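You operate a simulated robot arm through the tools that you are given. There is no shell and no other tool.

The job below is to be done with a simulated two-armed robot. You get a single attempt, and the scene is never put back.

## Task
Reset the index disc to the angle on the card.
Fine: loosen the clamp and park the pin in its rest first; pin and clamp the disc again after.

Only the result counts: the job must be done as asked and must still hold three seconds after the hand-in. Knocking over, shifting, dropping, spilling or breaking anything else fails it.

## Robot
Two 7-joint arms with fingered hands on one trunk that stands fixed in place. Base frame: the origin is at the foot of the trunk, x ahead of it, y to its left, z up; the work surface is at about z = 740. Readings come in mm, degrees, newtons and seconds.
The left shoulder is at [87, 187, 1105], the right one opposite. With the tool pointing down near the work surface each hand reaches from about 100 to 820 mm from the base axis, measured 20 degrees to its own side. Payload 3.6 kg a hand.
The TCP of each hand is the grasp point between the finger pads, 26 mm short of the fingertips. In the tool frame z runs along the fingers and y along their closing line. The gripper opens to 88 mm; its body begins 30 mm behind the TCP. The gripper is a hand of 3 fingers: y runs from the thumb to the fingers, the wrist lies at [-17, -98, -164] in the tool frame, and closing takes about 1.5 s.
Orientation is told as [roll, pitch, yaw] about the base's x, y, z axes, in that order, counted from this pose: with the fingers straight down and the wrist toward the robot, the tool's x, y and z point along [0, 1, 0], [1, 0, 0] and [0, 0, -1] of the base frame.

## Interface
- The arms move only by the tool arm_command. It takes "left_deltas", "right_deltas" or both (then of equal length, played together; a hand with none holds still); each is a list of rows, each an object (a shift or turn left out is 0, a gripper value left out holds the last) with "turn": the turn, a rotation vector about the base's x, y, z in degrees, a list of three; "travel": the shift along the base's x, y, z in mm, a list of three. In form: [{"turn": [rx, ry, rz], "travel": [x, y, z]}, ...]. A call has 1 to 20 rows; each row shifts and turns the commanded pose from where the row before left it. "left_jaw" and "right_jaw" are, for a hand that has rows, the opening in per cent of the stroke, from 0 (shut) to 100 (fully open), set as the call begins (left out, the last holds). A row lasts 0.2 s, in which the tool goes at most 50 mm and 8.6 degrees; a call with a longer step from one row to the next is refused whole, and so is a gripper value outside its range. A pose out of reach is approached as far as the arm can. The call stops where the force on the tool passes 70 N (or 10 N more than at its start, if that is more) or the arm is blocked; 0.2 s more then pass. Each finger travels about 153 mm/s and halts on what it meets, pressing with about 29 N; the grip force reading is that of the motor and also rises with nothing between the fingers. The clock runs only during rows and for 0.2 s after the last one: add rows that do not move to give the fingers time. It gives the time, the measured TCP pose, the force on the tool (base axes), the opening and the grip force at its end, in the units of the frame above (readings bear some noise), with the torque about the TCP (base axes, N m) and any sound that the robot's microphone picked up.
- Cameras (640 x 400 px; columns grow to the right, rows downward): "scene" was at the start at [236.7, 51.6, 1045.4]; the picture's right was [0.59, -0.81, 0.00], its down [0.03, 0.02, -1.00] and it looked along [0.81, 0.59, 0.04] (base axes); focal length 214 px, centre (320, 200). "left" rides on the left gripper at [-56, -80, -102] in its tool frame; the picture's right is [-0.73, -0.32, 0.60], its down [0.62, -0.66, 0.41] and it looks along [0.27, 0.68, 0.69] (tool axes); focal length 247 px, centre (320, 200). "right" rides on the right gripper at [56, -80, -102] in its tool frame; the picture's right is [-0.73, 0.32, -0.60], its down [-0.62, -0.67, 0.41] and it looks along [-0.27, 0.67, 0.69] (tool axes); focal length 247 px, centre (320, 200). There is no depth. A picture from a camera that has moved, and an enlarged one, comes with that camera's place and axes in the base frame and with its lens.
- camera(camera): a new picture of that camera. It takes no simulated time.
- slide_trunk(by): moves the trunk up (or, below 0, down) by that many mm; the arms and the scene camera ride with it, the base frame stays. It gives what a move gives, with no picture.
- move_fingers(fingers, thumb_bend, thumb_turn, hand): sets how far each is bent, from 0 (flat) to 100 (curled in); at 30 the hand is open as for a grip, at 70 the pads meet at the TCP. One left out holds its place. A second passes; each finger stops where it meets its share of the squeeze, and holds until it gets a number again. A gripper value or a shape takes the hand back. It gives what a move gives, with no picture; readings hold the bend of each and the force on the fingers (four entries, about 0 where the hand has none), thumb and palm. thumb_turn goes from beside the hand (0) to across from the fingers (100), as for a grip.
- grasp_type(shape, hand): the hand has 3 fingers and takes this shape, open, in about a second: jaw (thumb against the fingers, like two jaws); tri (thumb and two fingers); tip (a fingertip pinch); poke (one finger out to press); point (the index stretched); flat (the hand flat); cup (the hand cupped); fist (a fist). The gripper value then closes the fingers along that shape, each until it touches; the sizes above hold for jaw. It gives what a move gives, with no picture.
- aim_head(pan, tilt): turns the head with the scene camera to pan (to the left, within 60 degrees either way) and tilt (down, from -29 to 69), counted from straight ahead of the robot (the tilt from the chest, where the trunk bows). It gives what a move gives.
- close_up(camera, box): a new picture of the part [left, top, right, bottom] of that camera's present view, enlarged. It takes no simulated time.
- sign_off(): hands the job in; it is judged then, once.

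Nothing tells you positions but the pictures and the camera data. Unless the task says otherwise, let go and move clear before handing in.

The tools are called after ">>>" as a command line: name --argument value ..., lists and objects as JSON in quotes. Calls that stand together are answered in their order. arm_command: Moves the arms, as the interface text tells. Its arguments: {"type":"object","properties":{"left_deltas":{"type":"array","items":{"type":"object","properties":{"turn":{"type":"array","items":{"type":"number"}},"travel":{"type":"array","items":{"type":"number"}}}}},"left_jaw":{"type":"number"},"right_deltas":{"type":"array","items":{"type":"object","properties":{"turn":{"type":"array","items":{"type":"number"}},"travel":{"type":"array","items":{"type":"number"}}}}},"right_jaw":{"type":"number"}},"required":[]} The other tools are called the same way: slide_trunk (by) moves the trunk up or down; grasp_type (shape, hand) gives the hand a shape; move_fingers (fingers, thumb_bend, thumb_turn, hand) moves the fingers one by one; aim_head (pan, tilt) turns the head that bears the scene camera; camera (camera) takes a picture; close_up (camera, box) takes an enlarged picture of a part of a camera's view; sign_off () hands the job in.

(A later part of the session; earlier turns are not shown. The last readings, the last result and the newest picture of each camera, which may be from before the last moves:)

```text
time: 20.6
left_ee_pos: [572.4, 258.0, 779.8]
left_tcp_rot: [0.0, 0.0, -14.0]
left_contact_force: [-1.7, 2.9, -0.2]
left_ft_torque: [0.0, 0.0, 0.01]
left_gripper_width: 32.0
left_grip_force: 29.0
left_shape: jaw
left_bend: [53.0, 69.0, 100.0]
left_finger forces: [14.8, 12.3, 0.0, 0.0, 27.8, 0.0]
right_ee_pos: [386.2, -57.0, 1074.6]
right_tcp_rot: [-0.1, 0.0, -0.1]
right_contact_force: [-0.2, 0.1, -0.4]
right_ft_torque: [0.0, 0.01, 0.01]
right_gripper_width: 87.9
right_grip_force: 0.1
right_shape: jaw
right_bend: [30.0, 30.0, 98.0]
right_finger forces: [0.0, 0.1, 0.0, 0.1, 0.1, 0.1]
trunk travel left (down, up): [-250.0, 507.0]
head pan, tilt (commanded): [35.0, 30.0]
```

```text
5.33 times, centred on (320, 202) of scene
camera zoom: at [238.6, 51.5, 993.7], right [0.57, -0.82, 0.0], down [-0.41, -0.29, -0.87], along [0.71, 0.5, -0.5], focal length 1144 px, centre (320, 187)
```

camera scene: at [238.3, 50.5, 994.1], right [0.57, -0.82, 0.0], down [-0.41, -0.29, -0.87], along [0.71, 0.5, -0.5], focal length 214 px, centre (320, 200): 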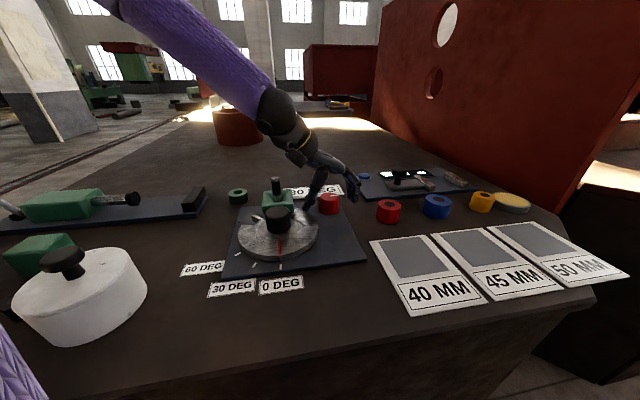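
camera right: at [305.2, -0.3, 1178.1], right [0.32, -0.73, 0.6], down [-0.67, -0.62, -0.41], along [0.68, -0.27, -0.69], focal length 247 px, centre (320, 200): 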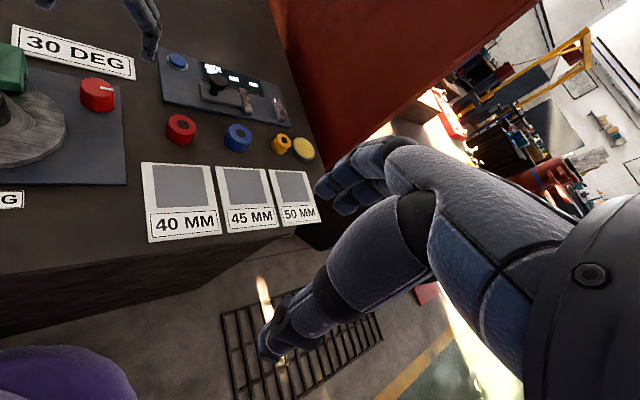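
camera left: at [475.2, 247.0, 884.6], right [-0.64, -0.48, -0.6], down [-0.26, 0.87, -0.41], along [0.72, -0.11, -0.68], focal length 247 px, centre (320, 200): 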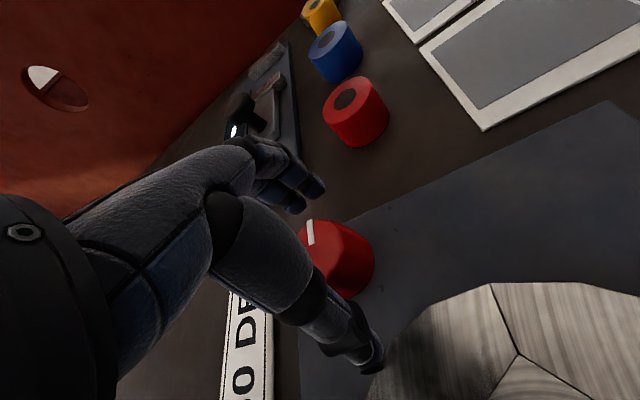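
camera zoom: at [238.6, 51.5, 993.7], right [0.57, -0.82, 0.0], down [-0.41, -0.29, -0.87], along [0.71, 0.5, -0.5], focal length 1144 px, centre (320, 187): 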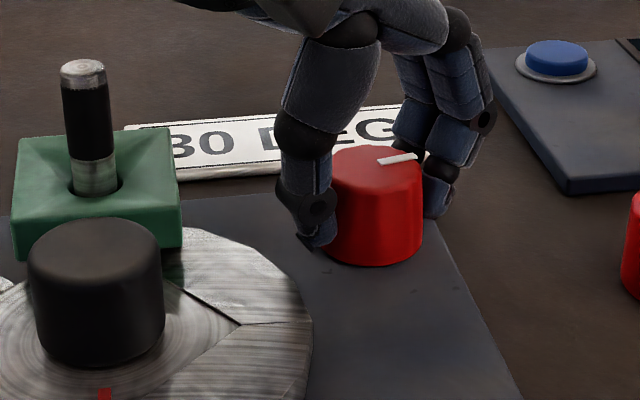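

The knob turns with the hand. I'll continue counter-clockwise to about +58° yaw.

>>> arm_command --left_deltas '[{"turn": [0, 0, 6]}, {"turn": [0, 0, 6]}, {"turn": [0, 0, 6]}, {"turn": [0, 0, 6]}, {"turn": [0, 0, 6]}, {"turn": [0, 0, 6]}, {"turn": [0, 0, 0]}]'

>>> arm_command --left_deltas '[{"turn": [0, 0, 6]}, {"turn": [0, 0, 6]}, {"turn": [0, 0, 6]}, {"turn": [0, 0, 6]}, {"turn": [0, 0, 6]}, {"turn": [0, 0, 6]}, {"turn": [0, 0, 0]}]'

>>> close_up --camera "scene" --box '[260, 165, 380, 240]'

>>> camera --camera "left"

```text
time: 22.2
left_ee_pos: [571.1, 259.5, 780.4]
left_tcp_rot: [0.0, 0.2, 22.0]
left_contact_force: [1.8, 1.7, -10.7]
left_ft_torque: [0.07, -0.13, -0.03]
left_gripper_width: 31.7
left_grip_force: 28.7
left_shape: jaw
left_bend: [53.0, 69.0, 100.0]
left_finger forces: [16.5, 12.6, 0.0, 0.0, 25.3, 0.0]
left hand out of reach, approached as far as the arm can: row 6
right_ee_pos: [386.8, -56.0, 1074.1]
right_tcp_rot: [0.0, 0.1, 0.0]
right_contact_force: [-0.4, -0.6, 0.6]
right_ft_torque: [0.03, 0.0, -0.02]
right_gripper_width: 87.8
right_grip_force: 0.1
right_shape: jaw
right_bend: [30.0, 30.0, 98.0]
right_finger forces: [0.0, 0.0, 0.1, 0.0, 0.0, 0.0]
trunk travel left (down, up): [-250.0, 507.0]
head pan, tilt (commanded): [35.0, 30.0]
```

```text
time: 23.8
left_ee_pos: [550.5, 289.9, 812.3]
left_tcp_rot: [0.0, 0.1, 58.0]
left_contact_force: [0.9, -0.5, 0.5]
left_ft_torque: [0.01, -0.02, 0.02]
left_gripper_width: 17.8
left_grip_force: 29.0
left_shape: jaw
left_bend: [77.0, 85.0, 100.0]
left_finger forces: [0.1, 0.0, 0.1, 0.0, 0.1, 0.0]
left hand out of reach, approached as far as the arm can: row 1, 2, 3, 4, 5, 6
right_ee_pos: [385.1, -55.8, 1073.9]
right_tcp_rot: [0.0, 0.0, 0.0]
right_contact_force: [-0.4, -0.2, -0.4]
right_ft_torque: [0.01, 0.0, 0.0]
right_gripper_width: 88.1
right_grip_force: 0.1
right_shape: jaw
right_bend: [30.0, 30.0, 98.0]
right_finger forces: [0.0, 0.0, 0.1, 0.0, 0.0, 0.0]
trunk travel left (down, up): [-250.0, 507.0]
head pan, tilt (commanded): [35.0, 30.0]
```

```text
5.33 times, centred on (320, 202) of scene
camera zoom: at [238.7, 51.2, 993.7], right [0.57, -0.82, 0.0], down [-0.41, -0.29, -0.87], along [0.71, 0.5, -0.5], focal length 1144 px, centre (320, 187)
```

zoom: 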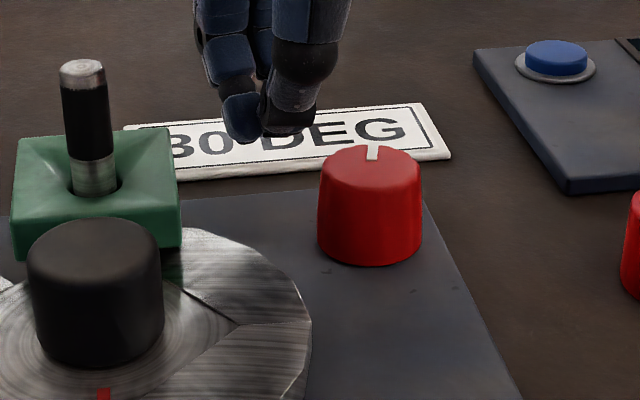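

```text
taken
camera left: at [556.6, 192.3, 914.1], right [0.45, -0.66, -0.6], down [-0.88, -0.23, -0.41], along [0.13, 0.71, -0.69], focal length 247 px, centre (320, 200)
```

left: 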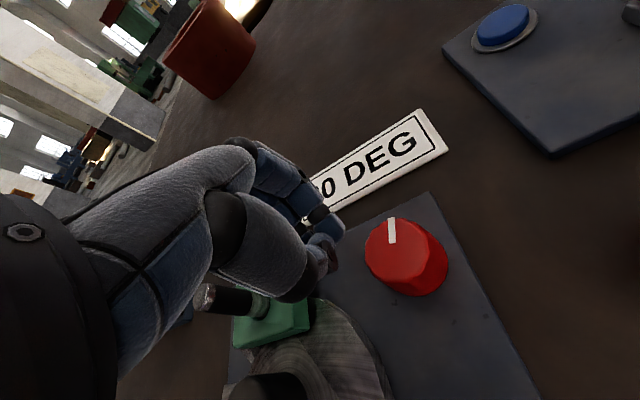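

The knob has turned about 75° counter-clockwise, but past +22° yaw the low pose went out of reach and the hand slid up off the knob. The pin, block and card look untouched. I'll raise the hand straight up and then check.

>>> arm_command --left_deltas '[{"travel": [0, 0, 30]}, {"travel": [0, 0, 30]}, {"travel": [0, 0, 20]}, {"travel": [0, 0, 0]}]'

>>> camera --camera "left"

>>> close_up --camera "scene" --box '[200, 150, 360, 250]'

```text
time: 24.8
left_ee_pos: [551.3, 290.0, 890.7]
left_tcp_rot: [0.1, 0.0, 57.9]
left_contact_force: [0.3, 0.1, -0.7]
left_ft_torque: [-0.01, -0.01, -0.02]
left_gripper_width: 18.4
left_grip_force: 29.2
left_shape: jaw
left_bend: [77.0, 85.0, 100.0]
left_finger forces: [0.0, 0.0, 0.1, 0.1, 0.0, 0.1]
right_ee_pos: [386.2, -56.6, 1075.1]
right_tcp_rot: [0.0, 0.0, 0.0]
right_contact_force: [0.3, 0.1, -0.3]
right_ft_torque: [0.04, -0.02, 0.02]
right_gripper_width: 87.8
right_grip_force: 0.1
right_shape: jaw
right_bend: [30.0, 30.0, 98.0]
right_finger forces: [0.0, 0.1, 0.1, 0.0, 0.1, 0.0]
trunk travel left (down, up): [-250.0, 507.0]
head pan, tilt (commanded): [35.0, 30.0]
```

```text
taken
camera left: at [557.6, 191.8, 992.1], right [0.45, -0.66, -0.6], down [-0.88, -0.23, -0.41], along [0.13, 0.71, -0.69], focal length 247 px, centre (320, 200)
```

left: 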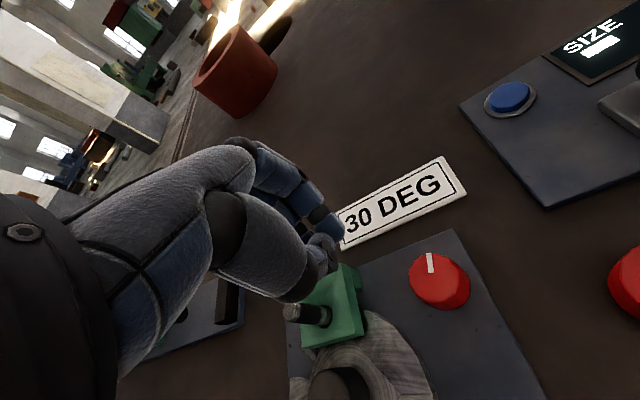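

```text
4.00 times, centred on (280, 200) of scene
camera zoom: at [238.9, 51.2, 993.6], right [0.57, -0.82, 0.0], down [-0.41, -0.29, -0.87], along [0.71, 0.5, -0.5], focal length 858 px, centre (480, 200)
```

zoom: 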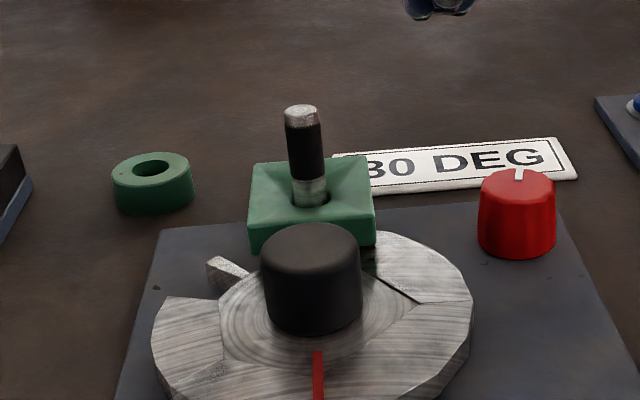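

Everything is intact. I'll make a second loosening stroke from yaw −40 to about +8, where reach is good.

>>> arm_command --left_deltas '[{"travel": [2, -3, 0], "turn": [0, 0, -8]}, {"travel": [2, -3, 0], "turn": [0, 0, -8]}, {"travel": [2, -3, 0], "turn": [0, 0, -8]}, {"travel": [2, -3, 0], "turn": [0, 0, -8]}, {"travel": [2, -3, 0], "turn": [0, 0, -8]}, {"travel": [2, -3, 0], "turn": [0, 0, -8]}, {"travel": [2, -3, 0], "turn": [0, 0, -8]}, {"travel": [2, -3, 0], "turn": [0, 0, -8]}, {"travel": [2, -3, 0], "turn": [0, 0, -8]}, {"travel": [2, -3, 0], "turn": [0, 0, -8]}, {"travel": [1, -2, 0], "turn": [0, 0, -8]}, {"travel": [0, 0, 0], "turn": [0, 0, -8]}, {"travel": [0, 0, 0], "turn": [0, 0, -2]}, {"travel": [0, 0, 0]}]' --left_jaw 70

```text
time: 27.8
left_ee_pos: [571.9, 258.1, 894.0]
left_tcp_rot: [0.0, 0.0, -40.0]
left_contact_force: [-0.3, 0.4, -0.3]
left_ft_torque: [0.03, 0.02, -0.01]
left_gripper_width: 61.2
left_grip_force: 0.1
left_shape: jaw
left_bend: [36.0, 56.0, 99.0]
left_finger forces: [0.1, 0.0, 0.0, 0.1, 0.0, 0.0]
right_ee_pos: [386.1, -56.6, 1073.3]
right_tcp_rot: [0.0, 0.0, 0.0]
right_contact_force: [-0.7, 0.1, -0.6]
right_ft_torque: [0.02, -0.02, -0.01]
right_gripper_width: 87.9
right_grip_force: 0.0
right_shape: jaw
right_bend: [30.0, 30.0, 98.0]
right_finger forces: [0.1, 0.0, 0.1, 0.0, 0.0, 0.0]
trunk travel left (down, up): [-250.0, 507.0]
head pan, tilt (commanded): [35.0, 30.0]
```

>>> arm_command --left_deltas '[{"travel": [0, 0, -30]}, {"travel": [0, 0, -30]}, {"travel": [0, 0, -25]}, {"travel": [0, 0, -15]}, {"travel": [0, 0, -14]}, {"travel": [0, 0, 0]}]'

>>> close_up --camera "scene" --box '[260, 165, 380, 240]'

```text
time: 29.2
left_ee_pos: [572.3, 257.9, 778.3]
left_tcp_rot: [0.0, 0.0, -40.1]
left_contact_force: [0.1, -0.3, -0.5]
left_ft_torque: [-0.03, 0.03, -0.05]
left_gripper_width: 61.3
left_grip_force: 0.0
left_shape: jaw
left_bend: [36.0, 56.0, 99.0]
left_finger forces: [0.0, 0.0, 0.0, 0.0, 0.0, 0.1]
right_ee_pos: [386.0, -56.2, 1074.8]
right_tcp_rot: [0.0, 0.0, -0.1]
right_contact_force: [-0.3, 0.4, 0.1]
right_ft_torque: [0.0, -0.01, -0.01]
right_gripper_width: 87.6
right_grip_force: 0.0
right_shape: jaw
right_bend: [30.0, 30.0, 98.0]
right_finger forces: [0.0, 0.0, 0.0, 0.0, 0.1, 0.0]
trunk travel left (down, up): [-250.0, 507.0]
head pan, tilt (commanded): [35.0, 30.0]
```

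```text
5.33 times, centred on (320, 202) of scene
camera zoom: at [238.7, 51.2, 993.7], right [0.57, -0.82, 0.0], down [-0.41, -0.29, -0.87], along [0.71, 0.5, -0.5], focal length 1144 px, centre (320, 187)
```

zoom: 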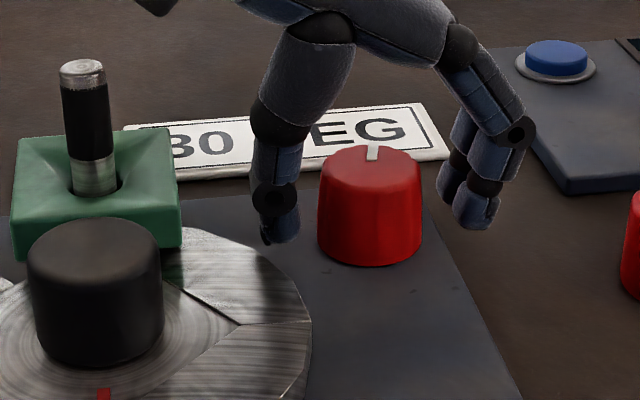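

>>> arm_command --left_deltas '[{"travel": [0, 0, 0]}, {"travel": [0, 0, 0]}, {"travel": [0, 0, 0]}, {"travel": [0, 0, 0]}, {"travel": [0, 0, 0]}, {"turn": [0, 0, 4]}, {"turn": [0, 0, 4]}, {"turn": [0, 0, 4]}, {"turn": [0, 0, 0]}]' --left_jaw 0

>>> close_up --camera "scene" --box '[260, 165, 380, 240]'

```text
time: 31.2
left_ee_pos: [573.1, 257.7, 779.5]
left_tcp_rot: [0.0, 0.6, -31.7]
left_contact_force: [9.4, -9.2, 2.2]
left_ft_torque: [-0.3, -0.35, -0.01]
left_gripper_width: 29.9
left_grip_force: 29.5
left_shape: jaw
left_bend: [56.0, 68.0, 100.0]
left_finger forces: [26.4, 11.8, 0.1, 0.1, 24.6, 0.0]
left hand out of reach, approached as far as the arm can: row 7
right_ee_pos: [386.7, -57.2, 1075.0]
right_tcp_rot: [0.0, 0.0, 0.0]
right_contact_force: [-0.4, -0.2, 0.3]
right_ft_torque: [0.0, 0.02, -0.02]
right_gripper_width: 87.8
right_grip_force: 0.1
right_shape: jaw
right_bend: [30.0, 30.0, 98.0]
right_finger forces: [0.1, 0.0, 0.1, 0.1, 0.0, 0.0]
trunk travel left (down, up): [-250.0, 507.0]
head pan, tilt (commanded): [35.0, 30.0]
```

```text
5.33 times, centred on (320, 202) of scene
camera zoom: at [239.3, 50.4, 993.6], right [0.57, -0.82, 0.0], down [-0.41, -0.29, -0.87], along [0.71, 0.5, -0.5], focal length 1144 px, centre (320, 187)
```

zoom: 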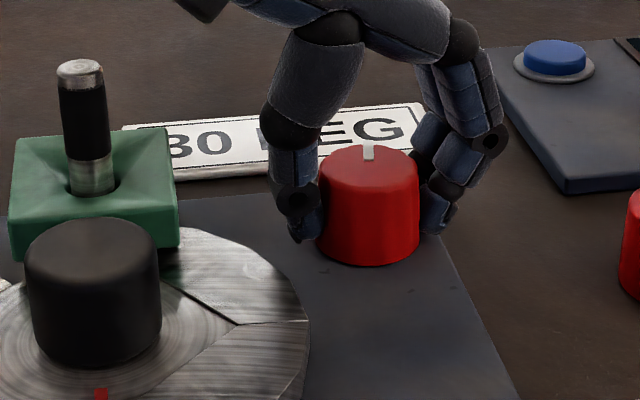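

The arm configuration is at its limit this low, so I'll release, raise the hand, and lower the trunk by about 110 mm so this work happens in the region where reach was good.

>>> arm_command --left_deltas '[{"travel": [0, 0, 0]}, {"travel": [0, 0, 0]}, {"travel": [0, 0, 0]}, {"travel": [0, 0, 20]}, {"travel": [0, 0, 30]}, {"travel": [0, 0, 35]}, {"travel": [0, 0, 40]}, {"travel": [0, 0, 40]}, {"travel": [0, 0, 20]}, {"travel": [0, 0, 0]}]' --left_jaw 70

>>> camera --camera "left"

```text
time: 33.4
left_ee_pos: [573.7, 257.2, 961.7]
left_tcp_rot: [0.0, 0.6, -31.6]
left_contact_force: [0.0, -0.2, -0.9]
left_ft_torque: [0.02, -0.03, -0.04]
left_gripper_width: 61.2
left_grip_force: 0.0
left_shape: jaw
left_bend: [36.0, 56.0, 99.0]
left_finger forces: [0.0, 0.0, 0.1, 0.0, 0.0, 0.0]
right_ee_pos: [385.6, -57.1, 1075.8]
right_tcp_rot: [0.1, 0.0, 0.0]
right_contact_force: [-0.2, -0.2, -0.4]
right_ft_torque: [0.0, 0.01, -0.02]
right_gripper_width: 87.7
right_grip_force: 0.1
right_shape: jaw
right_bend: [30.0, 30.0, 98.0]
right_finger forces: [0.0, 0.1, 0.1, 0.1, 0.0, 0.1]
trunk travel left (down, up): [-250.0, 507.0]
head pan, tilt (commanded): [35.0, 30.0]
```

```text
taken
camera left: at [476.3, 251.7, 1064.9], right [-0.66, -0.46, -0.6], down [-0.24, 0.88, -0.4], along [0.71, -0.12, -0.69], focal length 247 px, centre (320, 200)
```

left: 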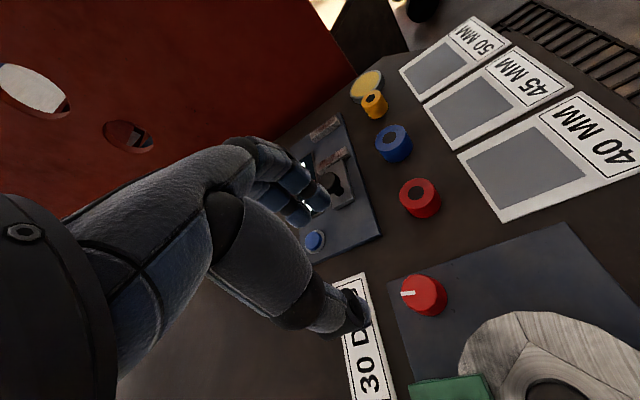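

>>> close_up --camera "left" --box '[384, 265, 464, 315]'

>>> slide_trunk --by -110

>>> camera --camera "scene"

>>> camera --camera "left"

>>> camera --camera "right"

```text
8.00 times, centred on (424, 290) of left
camera zoom: at [476.3, 251.7, 1064.9], right [-0.66, -0.46, -0.6], down [-0.24, 0.88, -0.4], along [0.71, -0.12, -0.69], focal length 1976 px, centre (-512, -520)
```

zoom: 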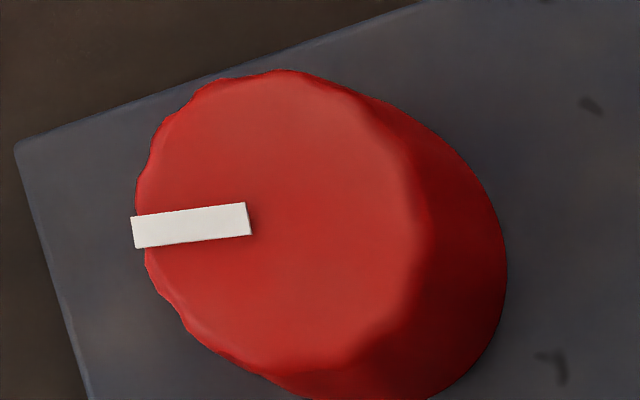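

```text
time: 34.8
left_ee_pos: [571.9, 257.2, 853.8]
left_tcp_rot: [0.1, 0.5, -31.5]
left_contact_force: [0.3, -0.3, 0.4]
left_ft_torque: [0.02, -0.01, 0.0]
left_gripper_width: 61.2
left_grip_force: 0.0
left_shape: jaw
left_bend: [36.0, 56.0, 99.0]
left_finger forces: [0.0, 0.0, 0.0, 0.1, 0.0, 0.0]
right_ee_pos: [386.6, -57.1, 967.7]
right_tcp_rot: [0.1, -0.1, -0.1]
right_contact_force: [-0.7, 0.2, -0.2]
right_ft_torque: [-0.02, 0.01, 0.0]
right_gripper_width: 87.6
right_grip_force: 0.2
right_shape: jaw
right_bend: [30.0, 30.0, 98.0]
right_finger forces: [0.0, 0.1, 0.0, 0.0, 0.1, 0.1]
trunk travel left (down, up): [-140.0, 617.0]
head pan, tilt (commanded): [35.0, 30.0]
```

```text
taken
camera scene: at [260.4, 51.1, 873.2], right [0.57, -0.82, 0.0], down [-0.41, -0.29, -0.87], along [0.71, 0.5, -0.5], focal length 214 px, centre (320, 200)
```

scene: 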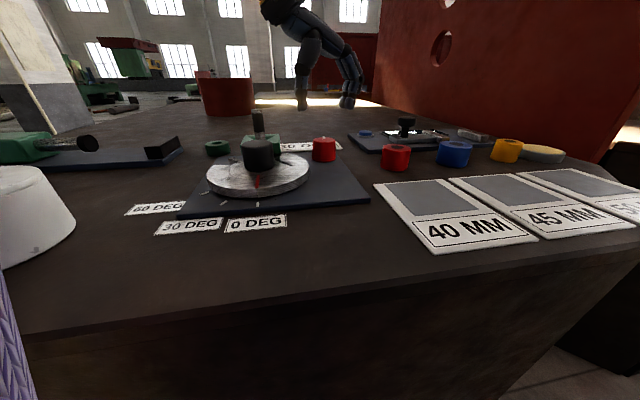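

```text
taken
camera left: at [475.1, 251.0, 956.8], right [-0.66, -0.46, -0.6], down [-0.24, 0.88, -0.4], along [0.71, -0.12, -0.69], focal length 247 px, centre (320, 200)
```

left: 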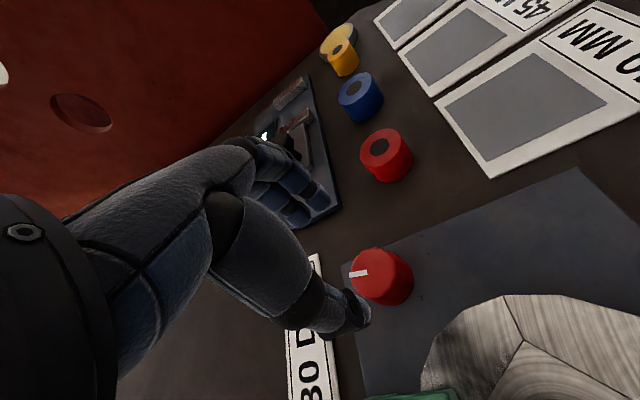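

```text
taken
camera right: at [305.7, 0.4, 1070.2], right [0.32, -0.74, 0.6], down [-0.67, -0.62, -0.41], along [0.68, -0.27, -0.69], focal length 247 px, centre (320, 200)
```

right: 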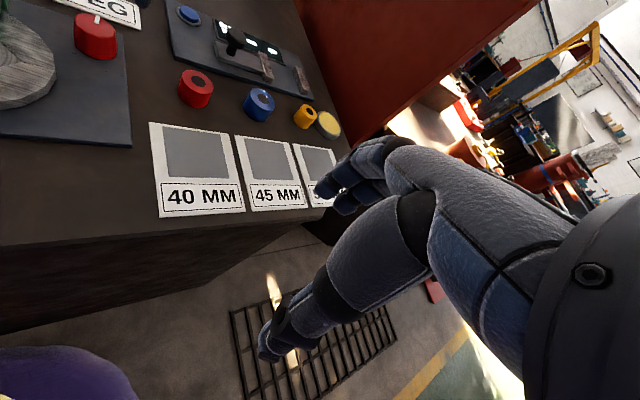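

The knob line has moved to about +35° base, so it has turned about 79° so far. With the trunk lower I'll grip the knob again and continue, watching for a stop.

>>> arm_command --left_deltas '[{"travel": [0, 0, -25]}, {"travel": [0, 0, -20]}, {"travel": [0, 0, -15]}, {"travel": [0, 0, -14]}, {"travel": [0, 0, 0]}]'

>>> arm_command --left_deltas '[{"travel": [0, 0, 0]}, {"travel": [0, 0, 0]}, {"travel": [0, 0, 0]}, {"travel": [0, 0, 0]}, {"travel": [0, 0, 0]}, {"turn": [0, 0, 4]}, {"turn": [0, 0, 4]}, {"turn": [0, 0, 0]}]' --left_jaw 0

>>> camera --camera "left"

```text
time: 36.0
left_ee_pos: [573.5, 258.4, 778.0]
left_tcp_rot: [0.0, 0.6, -31.6]
left_contact_force: [-0.4, -0.5, -0.1]
left_ft_torque: [0.02, -0.01, 0.01]
left_gripper_width: 61.3
left_grip_force: 0.1
left_shape: jaw
left_bend: [36.0, 56.0, 99.0]
left_finger forces: [0.0, 0.1, 0.1, 0.1, 0.0, 0.0]
right_ee_pos: [385.4, -56.5, 967.1]
right_tcp_rot: [0.0, 0.0, 0.0]
right_contact_force: [-0.8, 0.7, -1.8]
right_ft_torque: [0.0, 0.02, 0.0]
right_gripper_width: 87.8
right_grip_force: 0.1
right_shape: jaw
right_bend: [30.0, 30.0, 98.0]
right_finger forces: [0.1, 0.1, 0.1, 0.0, 0.1, 0.0]
trunk travel left (down, up): [-140.0, 617.0]
head pan, tilt (commanded): [35.0, 30.0]
```

```text
time: 37.8
left_ee_pos: [572.9, 256.7, 779.6]
left_tcp_rot: [0.0, 0.6, -23.6]
left_contact_force: [0.8, -3.4, 0.9]
left_ft_torque: [-0.07, -0.05, -0.02]
left_gripper_width: 31.3
left_grip_force: 29.1
left_shape: jaw
left_bend: [54.0, 69.0, 100.0]
left_finger forces: [19.5, 9.9, 0.1, 0.0, 25.8, 0.0]
right_ee_pos: [386.3, -55.9, 966.5]
right_tcp_rot: [0.1, 0.0, 0.0]
right_contact_force: [-0.8, -0.1, 0.5]
right_ft_torque: [0.04, 0.01, -0.01]
right_gripper_width: 87.6
right_grip_force: 0.1
right_shape: jaw
right_bend: [30.0, 30.0, 98.0]
right_finger forces: [0.0, 0.1, 0.0, 0.0, 0.1, 0.0]
trunk travel left (down, up): [-140.0, 617.0]
head pan, tilt (commanded): [35.0, 30.0]
```

```text
taken
camera left: at [478.3, 237.7, 881.9], right [-0.59, -0.54, -0.6], down [-0.36, 0.84, -0.4], along [0.72, -0.02, -0.69], focal length 247 px, centre (320, 200)
```

left: 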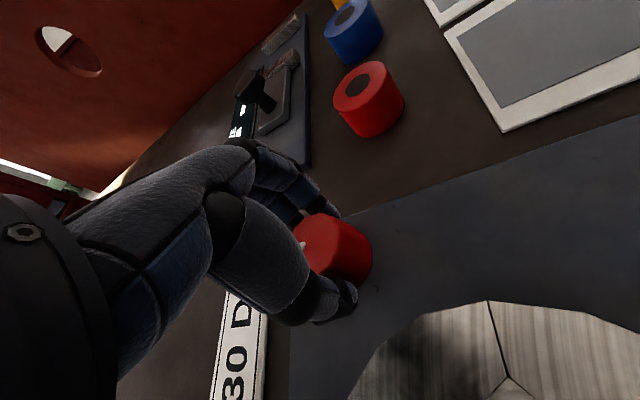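

>>> arm_command --left_deltas '[{"turn": [0, 0, 4]}, {"turn": [0, 0, 4]}, {"turn": [0, 0, 4]}, {"turn": [0, 0, 4]}, {"turn": [0, 0, 0]}]'

>>> close_up --camera "right" --box '[0, 0, 200, 125]'

```text
time: 39.0
left_ee_pos: [572.9, 257.0, 779.1]
left_tcp_rot: [0.1, 0.6, -7.6]
left_contact_force: [2.4, -3.5, -2.4]
left_ft_torque: [-0.12, -0.2, -0.42]
left_gripper_width: 30.6
left_grip_force: 28.8
left_shape: jaw
left_bend: [54.0, 69.0, 100.0]
left_finger forces: [8.9, 18.9, 0.0, 0.0, 26.6, 0.1]
right_ee_pos: [386.4, -56.1, 965.4]
right_tcp_rot: [0.0, 0.1, 0.0]
right_contact_force: [0.1, 1.0, -0.5]
right_ft_torque: [0.03, 0.03, -0.01]
right_gripper_width: 87.8
right_grip_force: 0.1
right_shape: jaw
right_bend: [30.0, 30.0, 98.0]
right_finger forces: [0.1, 0.1, 0.1, 0.0, 0.0, 0.0]
trunk travel left (down, up): [-140.0, 617.0]
head pan, tilt (commanded): [35.0, 30.0]
```

```text
3.20 times, centred on (100, 62) of right
camera zoom: at [306.9, 0.3, 1069.4], right [0.32, -0.73, 0.6], down [-0.67, -0.62, -0.41], along [0.67, -0.27, -0.69], focal length 790 px, centre (1024, 640)
```

zoom: 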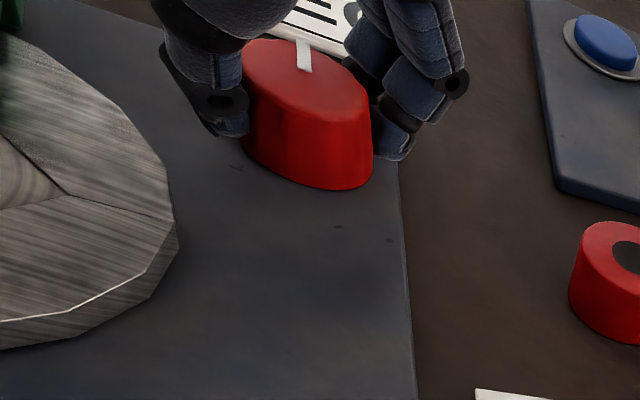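

The torque rose to −0.42 N·m near 90°, so the clamp is against its open stop with the line pointing fixture-forward. I'll back off slightly, release and raise.

>>> arm_command --left_deltas '[{"turn": [0, 0, -3]}, {"turn": [0, 0, 0]}]'

>>> arm_command --left_deltas '[{"travel": [0, 0, 0]}, {"travel": [0, 0, 0]}, {"travel": [0, 0, 0]}, {"travel": [0, 0, 20]}, {"travel": [0, 0, 30]}, {"travel": [0, 0, 35]}, {"travel": [0, 0, 40]}, {"travel": [0, 0, 0]}]' --left_jaw 70

>>> camera --camera "left"

>>> camera --camera "scene"

```text
time: 39.6
left_ee_pos: [573.1, 258.4, 778.7]
left_tcp_rot: [0.0, 0.6, -10.6]
left_contact_force: [1.4, -2.1, -3.2]
left_ft_torque: [-0.09, -0.16, -0.19]
left_gripper_width: 31.0
left_grip_force: 29.0
left_shape: jaw
left_bend: [54.0, 69.0, 100.0]
left_finger forces: [12.1, 15.8, 0.0, 0.1, 26.7, 0.0]
right_ee_pos: [387.2, -56.4, 965.8]
right_tcp_rot: [-0.2, 0.1, 0.0]
right_contact_force: [0.6, -0.1, -0.3]
right_ft_torque: [0.0, -0.04, 0.01]
right_gripper_width: 87.8
right_grip_force: 0.1
right_shape: jaw
right_bend: [30.0, 30.0, 98.0]
right_finger forces: [0.1, 0.0, 0.0, 0.0, 0.0, 0.1]
trunk travel left (down, up): [-140.0, 617.0]
head pan, tilt (commanded): [35.0, 30.0]
```

```text
time: 41.4
left_ee_pos: [572.5, 257.3, 906.8]
left_tcp_rot: [-0.1, 0.5, -10.7]
left_contact_force: [0.9, -0.3, 0.5]
left_ft_torque: [0.0, 0.0, -0.03]
left_gripper_width: 61.3
left_grip_force: 0.1
left_shape: jaw
left_bend: [36.0, 56.0, 99.0]
left_finger forces: [0.0, 0.1, 0.1, 0.1, 0.0, 0.1]
right_ee_pos: [385.9, -56.0, 967.9]
right_tcp_rot: [0.0, 0.1, 0.1]
right_contact_force: [0.6, 0.2, -0.6]
right_ft_torque: [-0.01, 0.01, -0.04]
right_gripper_width: 87.7
right_grip_force: 0.0
right_shape: jaw
right_bend: [30.0, 30.0, 98.0]
right_finger forces: [0.1, 0.0, 0.0, 0.1, 0.0, 0.0]
trunk travel left (down, up): [-140.0, 617.0]
head pan, tilt (commanded): [35.0, 30.0]
```

```text
taken
camera left: at [484.3, 215.9, 1009.0], right [-0.46, -0.66, -0.6], down [-0.54, 0.74, -0.4], along [0.71, 0.14, -0.69], focal length 247 px, centre (320, 200)
```

left: 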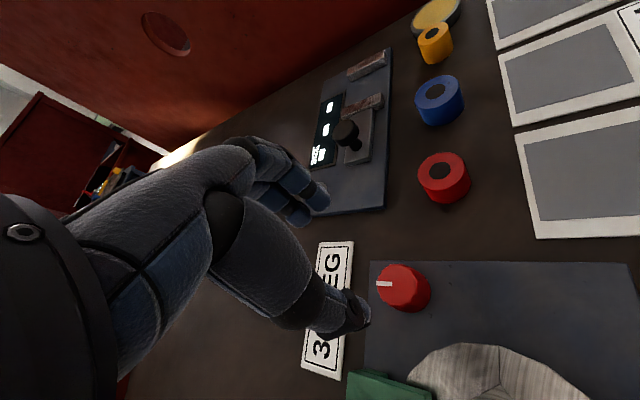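

```text
taken
camera scene: at [260.9, 51.2, 872.8], right [0.57, -0.82, 0.0], down [-0.41, -0.29, -0.87], along [0.71, 0.5, -0.5], focal length 214 px, centre (320, 200)
```

scene: 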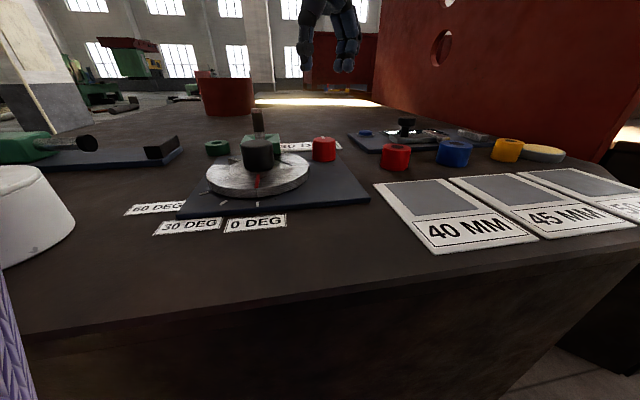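

The clamp is open. Next I'll move the left hand above the pin at safe height and look at it from the wrist camera to get its exact position.

>>> arm_command --left_deltas '[{"travel": [-18, 18, 0], "turn": [0, 0, -8.5]}, {"travel": [-18, 18, 0], "turn": [0, 0, -8.5]}, {"travel": [-18, 18, 0], "turn": [0, 0, -8.5]}, {"travel": [-18, 20, 0], "turn": [0, 0, -8.5]}, {"travel": [0, 0, 0]}]' --left_jaw 60

>>> camera --camera "left"

>>> close_up --camera "left" --box '[330, 210, 490, 310]'

```text
time: 42.6
left_ee_pos: [499.5, 329.2, 904.9]
left_tcp_rot: [0.0, 0.6, -44.7]
left_contact_force: [0.4, 0.0, 1.0]
left_ft_torque: [-0.03, 0.03, 0.01]
left_gripper_width: 53.1
left_grip_force: 0.1
left_shape: jaw
left_bend: [39.0, 62.0, 100.0]
left_finger forces: [0.0, 0.1, 0.1, 0.1, 0.0, 0.0]
right_ee_pos: [386.0, -56.6, 967.1]
right_tcp_rot: [0.1, 0.0, 0.0]
right_contact_force: [0.4, 0.3, 0.0]
right_ft_torque: [0.0, -0.01, -0.03]
right_gripper_width: 87.9
right_grip_force: 0.2
right_shape: jaw
right_bend: [30.0, 30.0, 98.0]
right_finger forces: [0.0, 0.0, 0.1, 0.0, 0.0, 0.0]
trunk travel left (down, up): [-140.0, 617.0]
head pan, tilt (commanded): [35.0, 30.0]
```

```text
taken
camera left: at [404.6, 346.5, 1007.2], right [-0.75, -0.29, -0.6], down [-0.04, 0.91, -0.4], along [0.66, -0.28, -0.69], focal length 247 px, centre (320, 200)
```

left: 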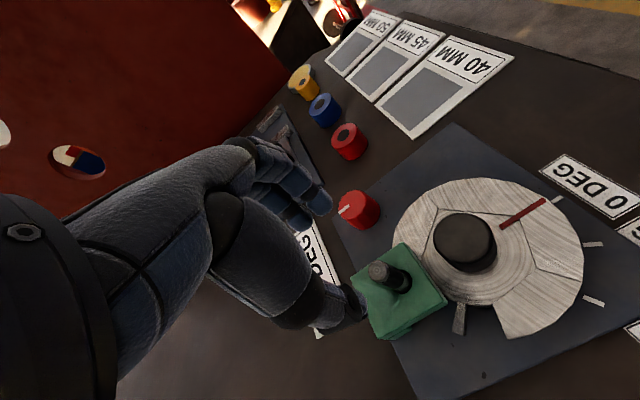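

```text
4.00 times, centred on (410, 260) of left
camera zoom: at [404.6, 346.5, 1007.2], right [-0.75, -0.29, -0.6], down [-0.04, 0.91, -0.4], along [0.66, -0.28, -0.69], focal length 988 px, centre (-40, -40)
```

zoom: 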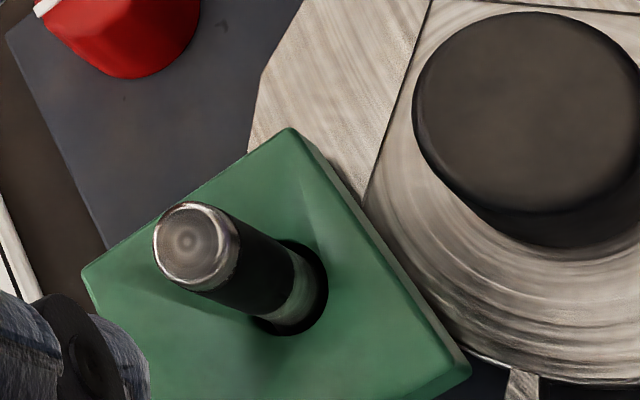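

The pin is at about (496, 330.5) and the hub at about (448.5, 286.5). I'll straighten the small tilt, centre over the pin and descend toward its black grip section.

>>> arm_command --left_deltas '[{"travel": [-3, 1.5, -20], "turn": [0, -0.6, 0]}, {"travel": [0, 0, -25]}, {"travel": [0, 0, -25]}, {"travel": [0, 0, -15]}, {"travel": [0, 0, 0]}]'

>>> camera --camera "left"

>>> close_up --camera "scene" --box '[200, 60, 360, 160]'

>>> close_up --camera "left" --box '[270, 170, 430, 270]'

```text
time: 43.8
left_ee_pos: [498.3, 332.9, 819.3]
left_tcp_rot: [0.5, 0.2, -44.6]
left_contact_force: [0.0, 0.2, 0.3]
left_ft_torque: [0.0, 0.0, 0.01]
left_gripper_width: 53.0
left_grip_force: 0.1
left_shape: jaw
left_bend: [39.0, 62.0, 100.0]
left_finger forces: [0.1, 0.1, 0.1, 0.1, 0.0, 0.0]
right_ee_pos: [386.4, -56.5, 966.7]
right_tcp_rot: [0.1, 0.0, 0.0]
right_contact_force: [-0.1, -1.5, -0.9]
right_ft_torque: [-0.01, 0.01, 0.02]
right_gripper_width: 87.8
right_grip_force: 0.0
right_shape: jaw
right_bend: [30.0, 30.0, 98.0]
right_finger forces: [0.0, 0.0, 0.0, 0.1, 0.0, 0.0]
trunk travel left (down, up): [-140.0, 617.0]
head pan, tilt (commanded): [35.0, 30.0]
```

```text
taken
camera left: at [401.4, 348.2, 921.7], right [-0.74, -0.29, -0.6], down [-0.03, 0.91, -0.4], along [0.67, -0.28, -0.69], focal length 247 px, centre (320, 200)
```

left: 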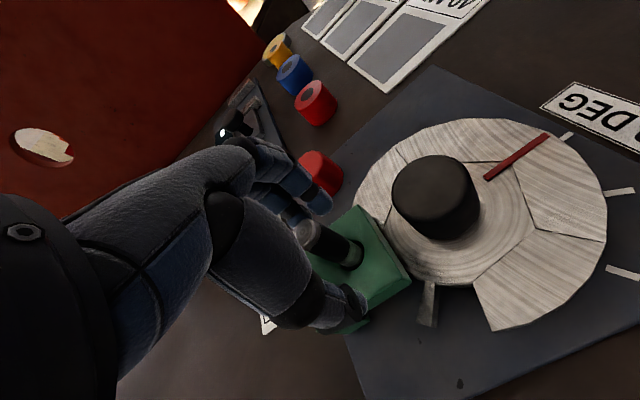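

```text
4.00 times, centred on (280, 110) of scene
camera zoom: at [260.8, 51.2, 872.9], right [0.57, -0.82, 0.0], down [-0.41, -0.29, -0.87], along [0.71, 0.5, -0.5], focal length 858 px, centre (480, 560)
```

zoom: 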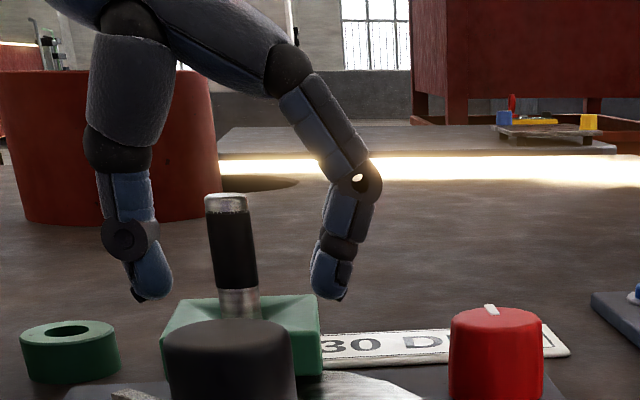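

```text
4.00 times, centred on (350, 220) of left
camera zoom: at [401.4, 348.2, 921.7], right [-0.74, -0.29, -0.6], down [-0.03, 0.91, -0.4], along [0.67, -0.28, -0.69], focal length 988 px, centre (200, 120)
```

zoom: 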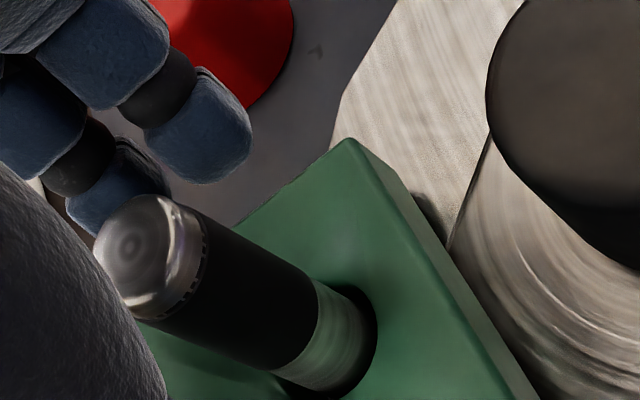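

>>> arm_command --left_deltas '[{"travel": [-1.5, -1.5, -5], "turn": [-0.5, 0.2, 0]}, {"travel": [0, 0, -5]}, {"travel": [0, 0, 0]}]'

>>> close_up --camera "left" --box '[270, 170, 430, 270]'

>>> close_up --camera "scene" --box '[200, 60, 360, 160]'

```text
time: 44.6
left_ee_pos: [495.7, 330.6, 810.3]
left_tcp_rot: [-0.1, 0.0, -44.6]
left_contact_force: [-0.1, -0.4, -0.6]
left_ft_torque: [-0.02, 0.01, -0.02]
left_gripper_width: 53.3
left_grip_force: 0.1
left_shape: jaw
left_bend: [39.0, 62.0, 100.0]
left_finger forces: [0.0, 0.1, 0.0, 0.0, 0.0, 0.0]
right_ee_pos: [386.6, -55.4, 966.1]
right_tcp_rot: [0.0, 0.1, -0.1]
right_contact_force: [-0.4, 0.5, 0.1]
right_ft_torque: [-0.01, -0.01, -0.05]
right_gripper_width: 88.1
right_grip_force: 0.0
right_shape: jaw
right_bend: [30.0, 30.0, 98.0]
right_finger forces: [0.0, 0.0, 0.0, 0.0, 0.0, 0.0]
trunk travel left (down, up): [-140.0, 617.0]
head pan, tilt (commanded): [35.0, 30.0]
```

```text
4.00 times, centred on (350, 220) of left
camera zoom: at [400.0, 347.5, 911.7], right [-0.74, -0.3, -0.6], down [-0.04, 0.91, -0.41], along [0.67, -0.29, -0.69], focal length 988 px, centre (200, 120)
```

zoom: 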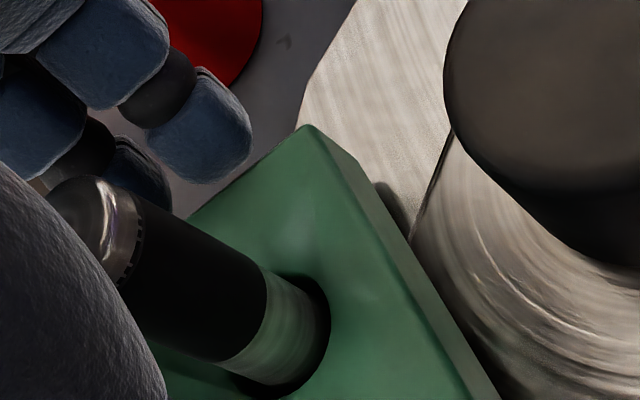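

```text
4.00 times, centred on (280, 110) of scene
camera zoom: at [260.8, 51.2, 872.9], right [0.57, -0.82, 0.0], down [-0.41, -0.29, -0.87], along [0.71, 0.5, -0.5], focal length 858 px, centre (480, 560)
```

zoom: 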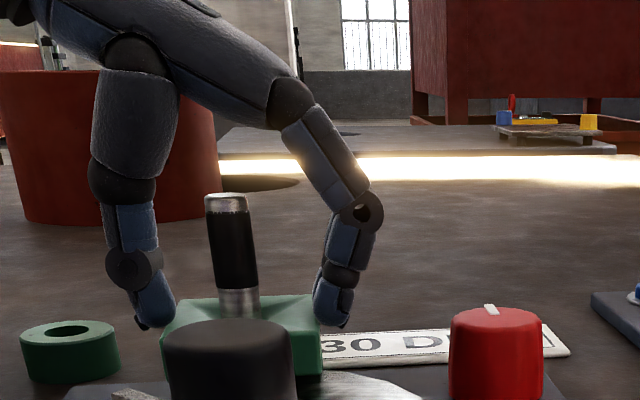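

>>> arm_command --left_deltas '[{"travel": [0, 0, 0]}, {"travel": [0, 0, 0]}, {"travel": [0, 0, 0]}, {"travel": [0, 0, 0]}, {"travel": [0, 0, 0]}, {"travel": [0, 0, 0]}, {"travel": [0, 0, 0]}]' --left_jaw 0

>>> close_up --camera "left" --box '[270, 170, 430, 270]'

>>> close_up --camera "scene" --box '[200, 60, 360, 160]'

```text
time: 46.2
left_ee_pos: [497.1, 331.2, 811.0]
left_tcp_rot: [0.1, -0.2, -44.7]
left_contact_force: [4.6, 0.2, 11.7]
left_ft_torque: [-0.15, -0.25, -0.09]
left_gripper_width: 23.8
left_grip_force: 29.5
left_shape: jaw
left_bend: [54.0, 74.0, 100.0]
left_finger forces: [7.0, 27.6, 0.1, 0.0, 27.4, 0.0]
right_ee_pos: [386.8, -55.5, 966.5]
right_tcp_rot: [-0.1, 0.0, 0.0]
right_contact_force: [0.4, -0.6, 0.0]
right_ft_torque: [0.0, -0.02, 0.01]
right_gripper_width: 87.7
right_grip_force: 0.1
right_shape: jaw
right_bend: [30.0, 30.0, 98.0]
right_finger forces: [0.0, 0.0, 0.1, 0.0, 0.0, 0.1]
trunk travel left (down, up): [-140.0, 617.0]
head pan, tilt (commanded): [35.0, 30.0]
```

```text
4.00 times, centred on (350, 220) of left
camera zoom: at [400.2, 347.0, 912.8], right [-0.74, -0.3, -0.6], down [-0.03, 0.91, -0.41], along [0.67, -0.28, -0.68], focal length 988 px, centre (200, 120)
```

zoom: 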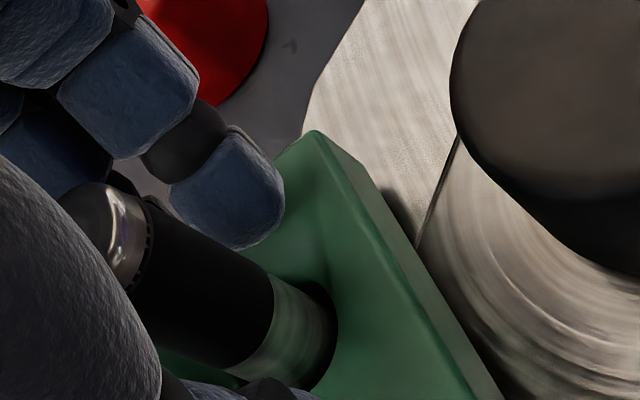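

```text
4.00 times, centred on (280, 110) of scene
camera zoom: at [260.6, 50.8, 873.1], right [0.57, -0.82, 0.0], down [-0.41, -0.29, -0.87], along [0.71, 0.5, -0.5], focal length 858 px, centre (480, 560)
```

zoom: 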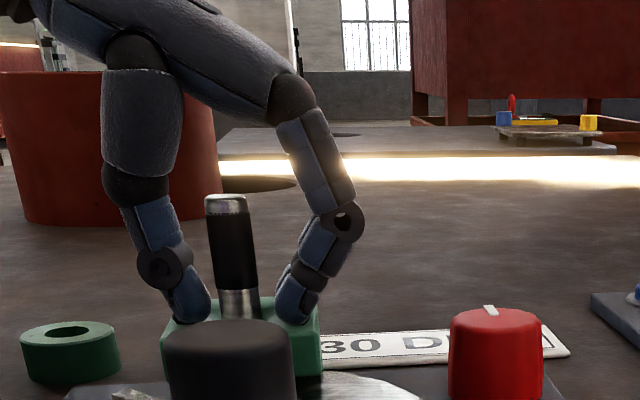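

Some upward force suggests the fingertips touch the block top here, so I'll open, raise about 9 mm and grip the pin higher.

>>> arm_command --left_deltas '[{"travel": [0, 0, 0]}, {"travel": [0, 0, 0]}, {"travel": [0, 0, 5]}, {"travel": [0, 0, 5]}, {"travel": [0, 0, 0]}]' --left_jaw 60

>>> arm_command --left_deltas '[{"travel": [0, 0, 0]}, {"travel": [0, 0, 0]}, {"travel": [0, 0, 0]}, {"travel": [0, 0, 0]}, {"travel": [0, 0, 0]}, {"travel": [0, 0, 0]}, {"travel": [0, 0, 0]}]' --left_jaw 0

>>> close_up --camera "left" --box '[270, 170, 430, 270]'

>>> close_up --camera "scene" --box '[200, 60, 360, 160]'

```text
time: 47.4
left_ee_pos: [495.8, 331.1, 819.7]
left_tcp_rot: [-0.1, 0.0, -44.6]
left_contact_force: [0.4, 1.1, 0.7]
left_ft_torque: [-0.02, 0.01, 0.02]
left_gripper_width: 52.3
left_grip_force: 0.1
left_shape: jaw
left_bend: [39.0, 63.0, 100.0]
left_finger forces: [0.1, 0.0, 0.0, 0.0, 0.0, 0.0]
right_ee_pos: [386.9, -56.5, 966.8]
right_tcp_rot: [0.1, 0.0, 0.0]
right_contact_force: [0.1, 0.6, -0.3]
right_ft_torque: [-0.03, 0.0, 0.0]
right_gripper_width: 87.4
right_grip_force: 0.1
right_shape: jaw
right_bend: [30.0, 30.0, 98.0]
right_finger forces: [0.0, 0.0, 0.1, 0.1, 0.0, 0.1]
trunk travel left (down, up): [-140.0, 617.0]
head pan, tilt (commanded): [35.0, 30.0]
```

```text
time: 49.0
left_ee_pos: [495.7, 331.7, 819.9]
left_tcp_rot: [-0.1, 0.0, -44.6]
left_contact_force: [-0.4, 0.0, -0.5]
left_ft_torque: [-0.03, 0.02, 0.0]
left_gripper_width: 3.4
left_grip_force: 28.4
left_shape: jaw
left_bend: [70.0, 73.0, 100.0]
left_finger forces: [17.6, 10.1, 0.0, 0.0, 24.4, 0.1]
right_ee_pos: [387.6, -56.5, 966.0]
right_tcp_rot: [0.0, 0.0, 0.0]
right_contact_force: [0.2, 0.6, 0.3]
right_ft_torque: [0.01, 0.0, 0.02]
right_gripper_width: 87.8
right_grip_force: 0.1
right_shape: jaw
right_bend: [30.0, 30.0, 98.0]
right_finger forces: [0.2, 0.1, 0.0, 0.1, 0.1, 0.0]
trunk travel left (down, up): [-140.0, 617.0]
head pan, tilt (commanded): [35.0, 30.0]
```

```text
4.00 times, centred on (350, 220) of left
camera zoom: at [399.6, 347.5, 921.5], right [-0.74, -0.3, -0.6], down [-0.04, 0.91, -0.41], along [0.67, -0.29, -0.69], focal length 988 px, centre (200, 120)
```

zoom: 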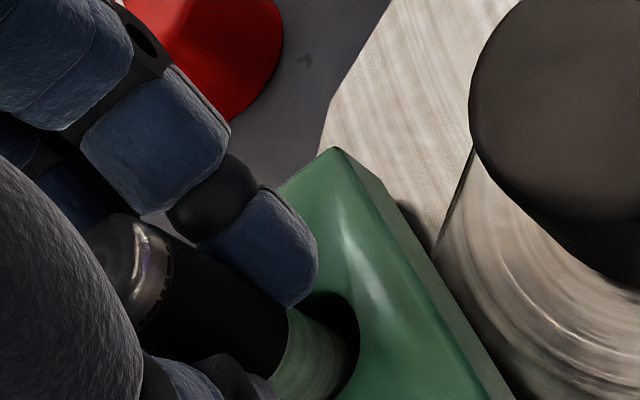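

```text
4.00 times, centred on (280, 110) of scene
camera zoom: at [260.9, 51.2, 872.8], right [0.57, -0.82, 0.0], down [-0.41, -0.29, -0.87], along [0.71, 0.5, -0.5], focal length 858 px, centre (480, 560)
```

zoom: 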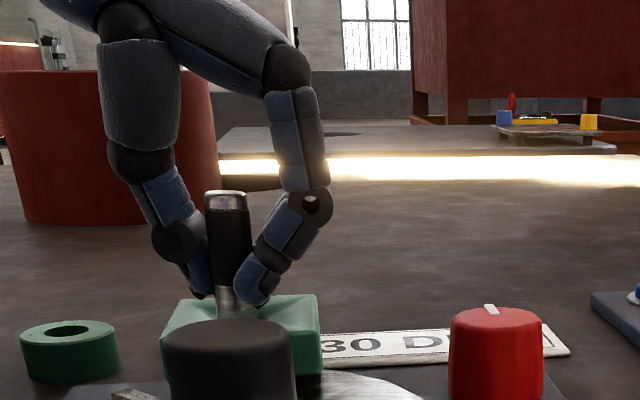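

The pin is now gripped between both fingers and thumb with no side load. I'll lift straight up slowly.

>>> arm_command --left_deltas '[{"travel": [0, 0, 5]}, {"travel": [0, 0, 5]}, {"travel": [0, 0, 5]}, {"travel": [0, 0, 5]}, {"travel": [0, 0, 0]}]'

>>> close_up --camera "left" --box '[270, 170, 430, 270]'

>>> close_up --camera "scene" --box '[200, 60, 360, 160]'

```text
time: 50.2
left_ee_pos: [496.4, 331.2, 838.9]
left_tcp_rot: [0.0, 0.0, -44.5]
left_contact_force: [0.3, -0.9, -1.9]
left_ft_torque: [-0.04, 0.01, -0.01]
left_gripper_width: 3.3
left_grip_force: 28.7
left_shape: jaw
left_bend: [70.0, 73.0, 100.0]
left_finger forces: [17.9, 10.4, 0.0, 0.1, 24.4, 0.0]
right_ee_pos: [387.3, -54.9, 966.1]
right_tcp_rot: [0.1, -0.1, 0.0]
right_contact_force: [0.4, 0.1, -0.4]
right_ft_torque: [0.0, -0.01, 0.03]
right_gripper_width: 88.0
right_grip_force: 0.1
right_shape: jaw
right_bend: [30.0, 30.0, 98.0]
right_finger forces: [0.0, 0.0, 0.1, 0.0, 0.0, 0.0]
trunk travel left (down, up): [-140.0, 617.0]
head pan, tilt (commanded): [35.0, 30.0]
```

```text
4.00 times, centred on (350, 220) of left
camera zoom: at [400.0, 347.3, 941.1], right [-0.74, -0.3, -0.6], down [-0.04, 0.91, -0.41], along [0.67, -0.29, -0.69], focal length 988 px, centre (200, 120)
```

zoom: 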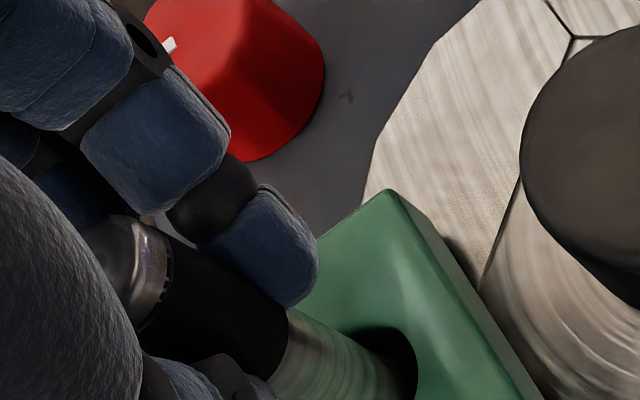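

```text
4.00 times, centred on (280, 110) of scene
camera zoom: at [260.9, 51.2, 872.8], right [0.57, -0.82, 0.0], down [-0.41, -0.29, -0.87], along [0.71, 0.5, -0.5], focal length 858 px, centre (480, 560)
```

zoom: 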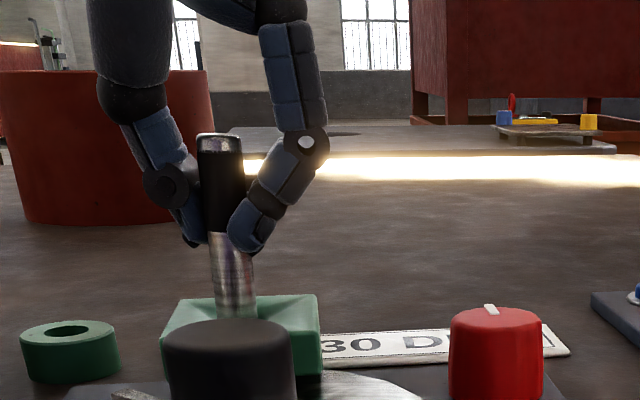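

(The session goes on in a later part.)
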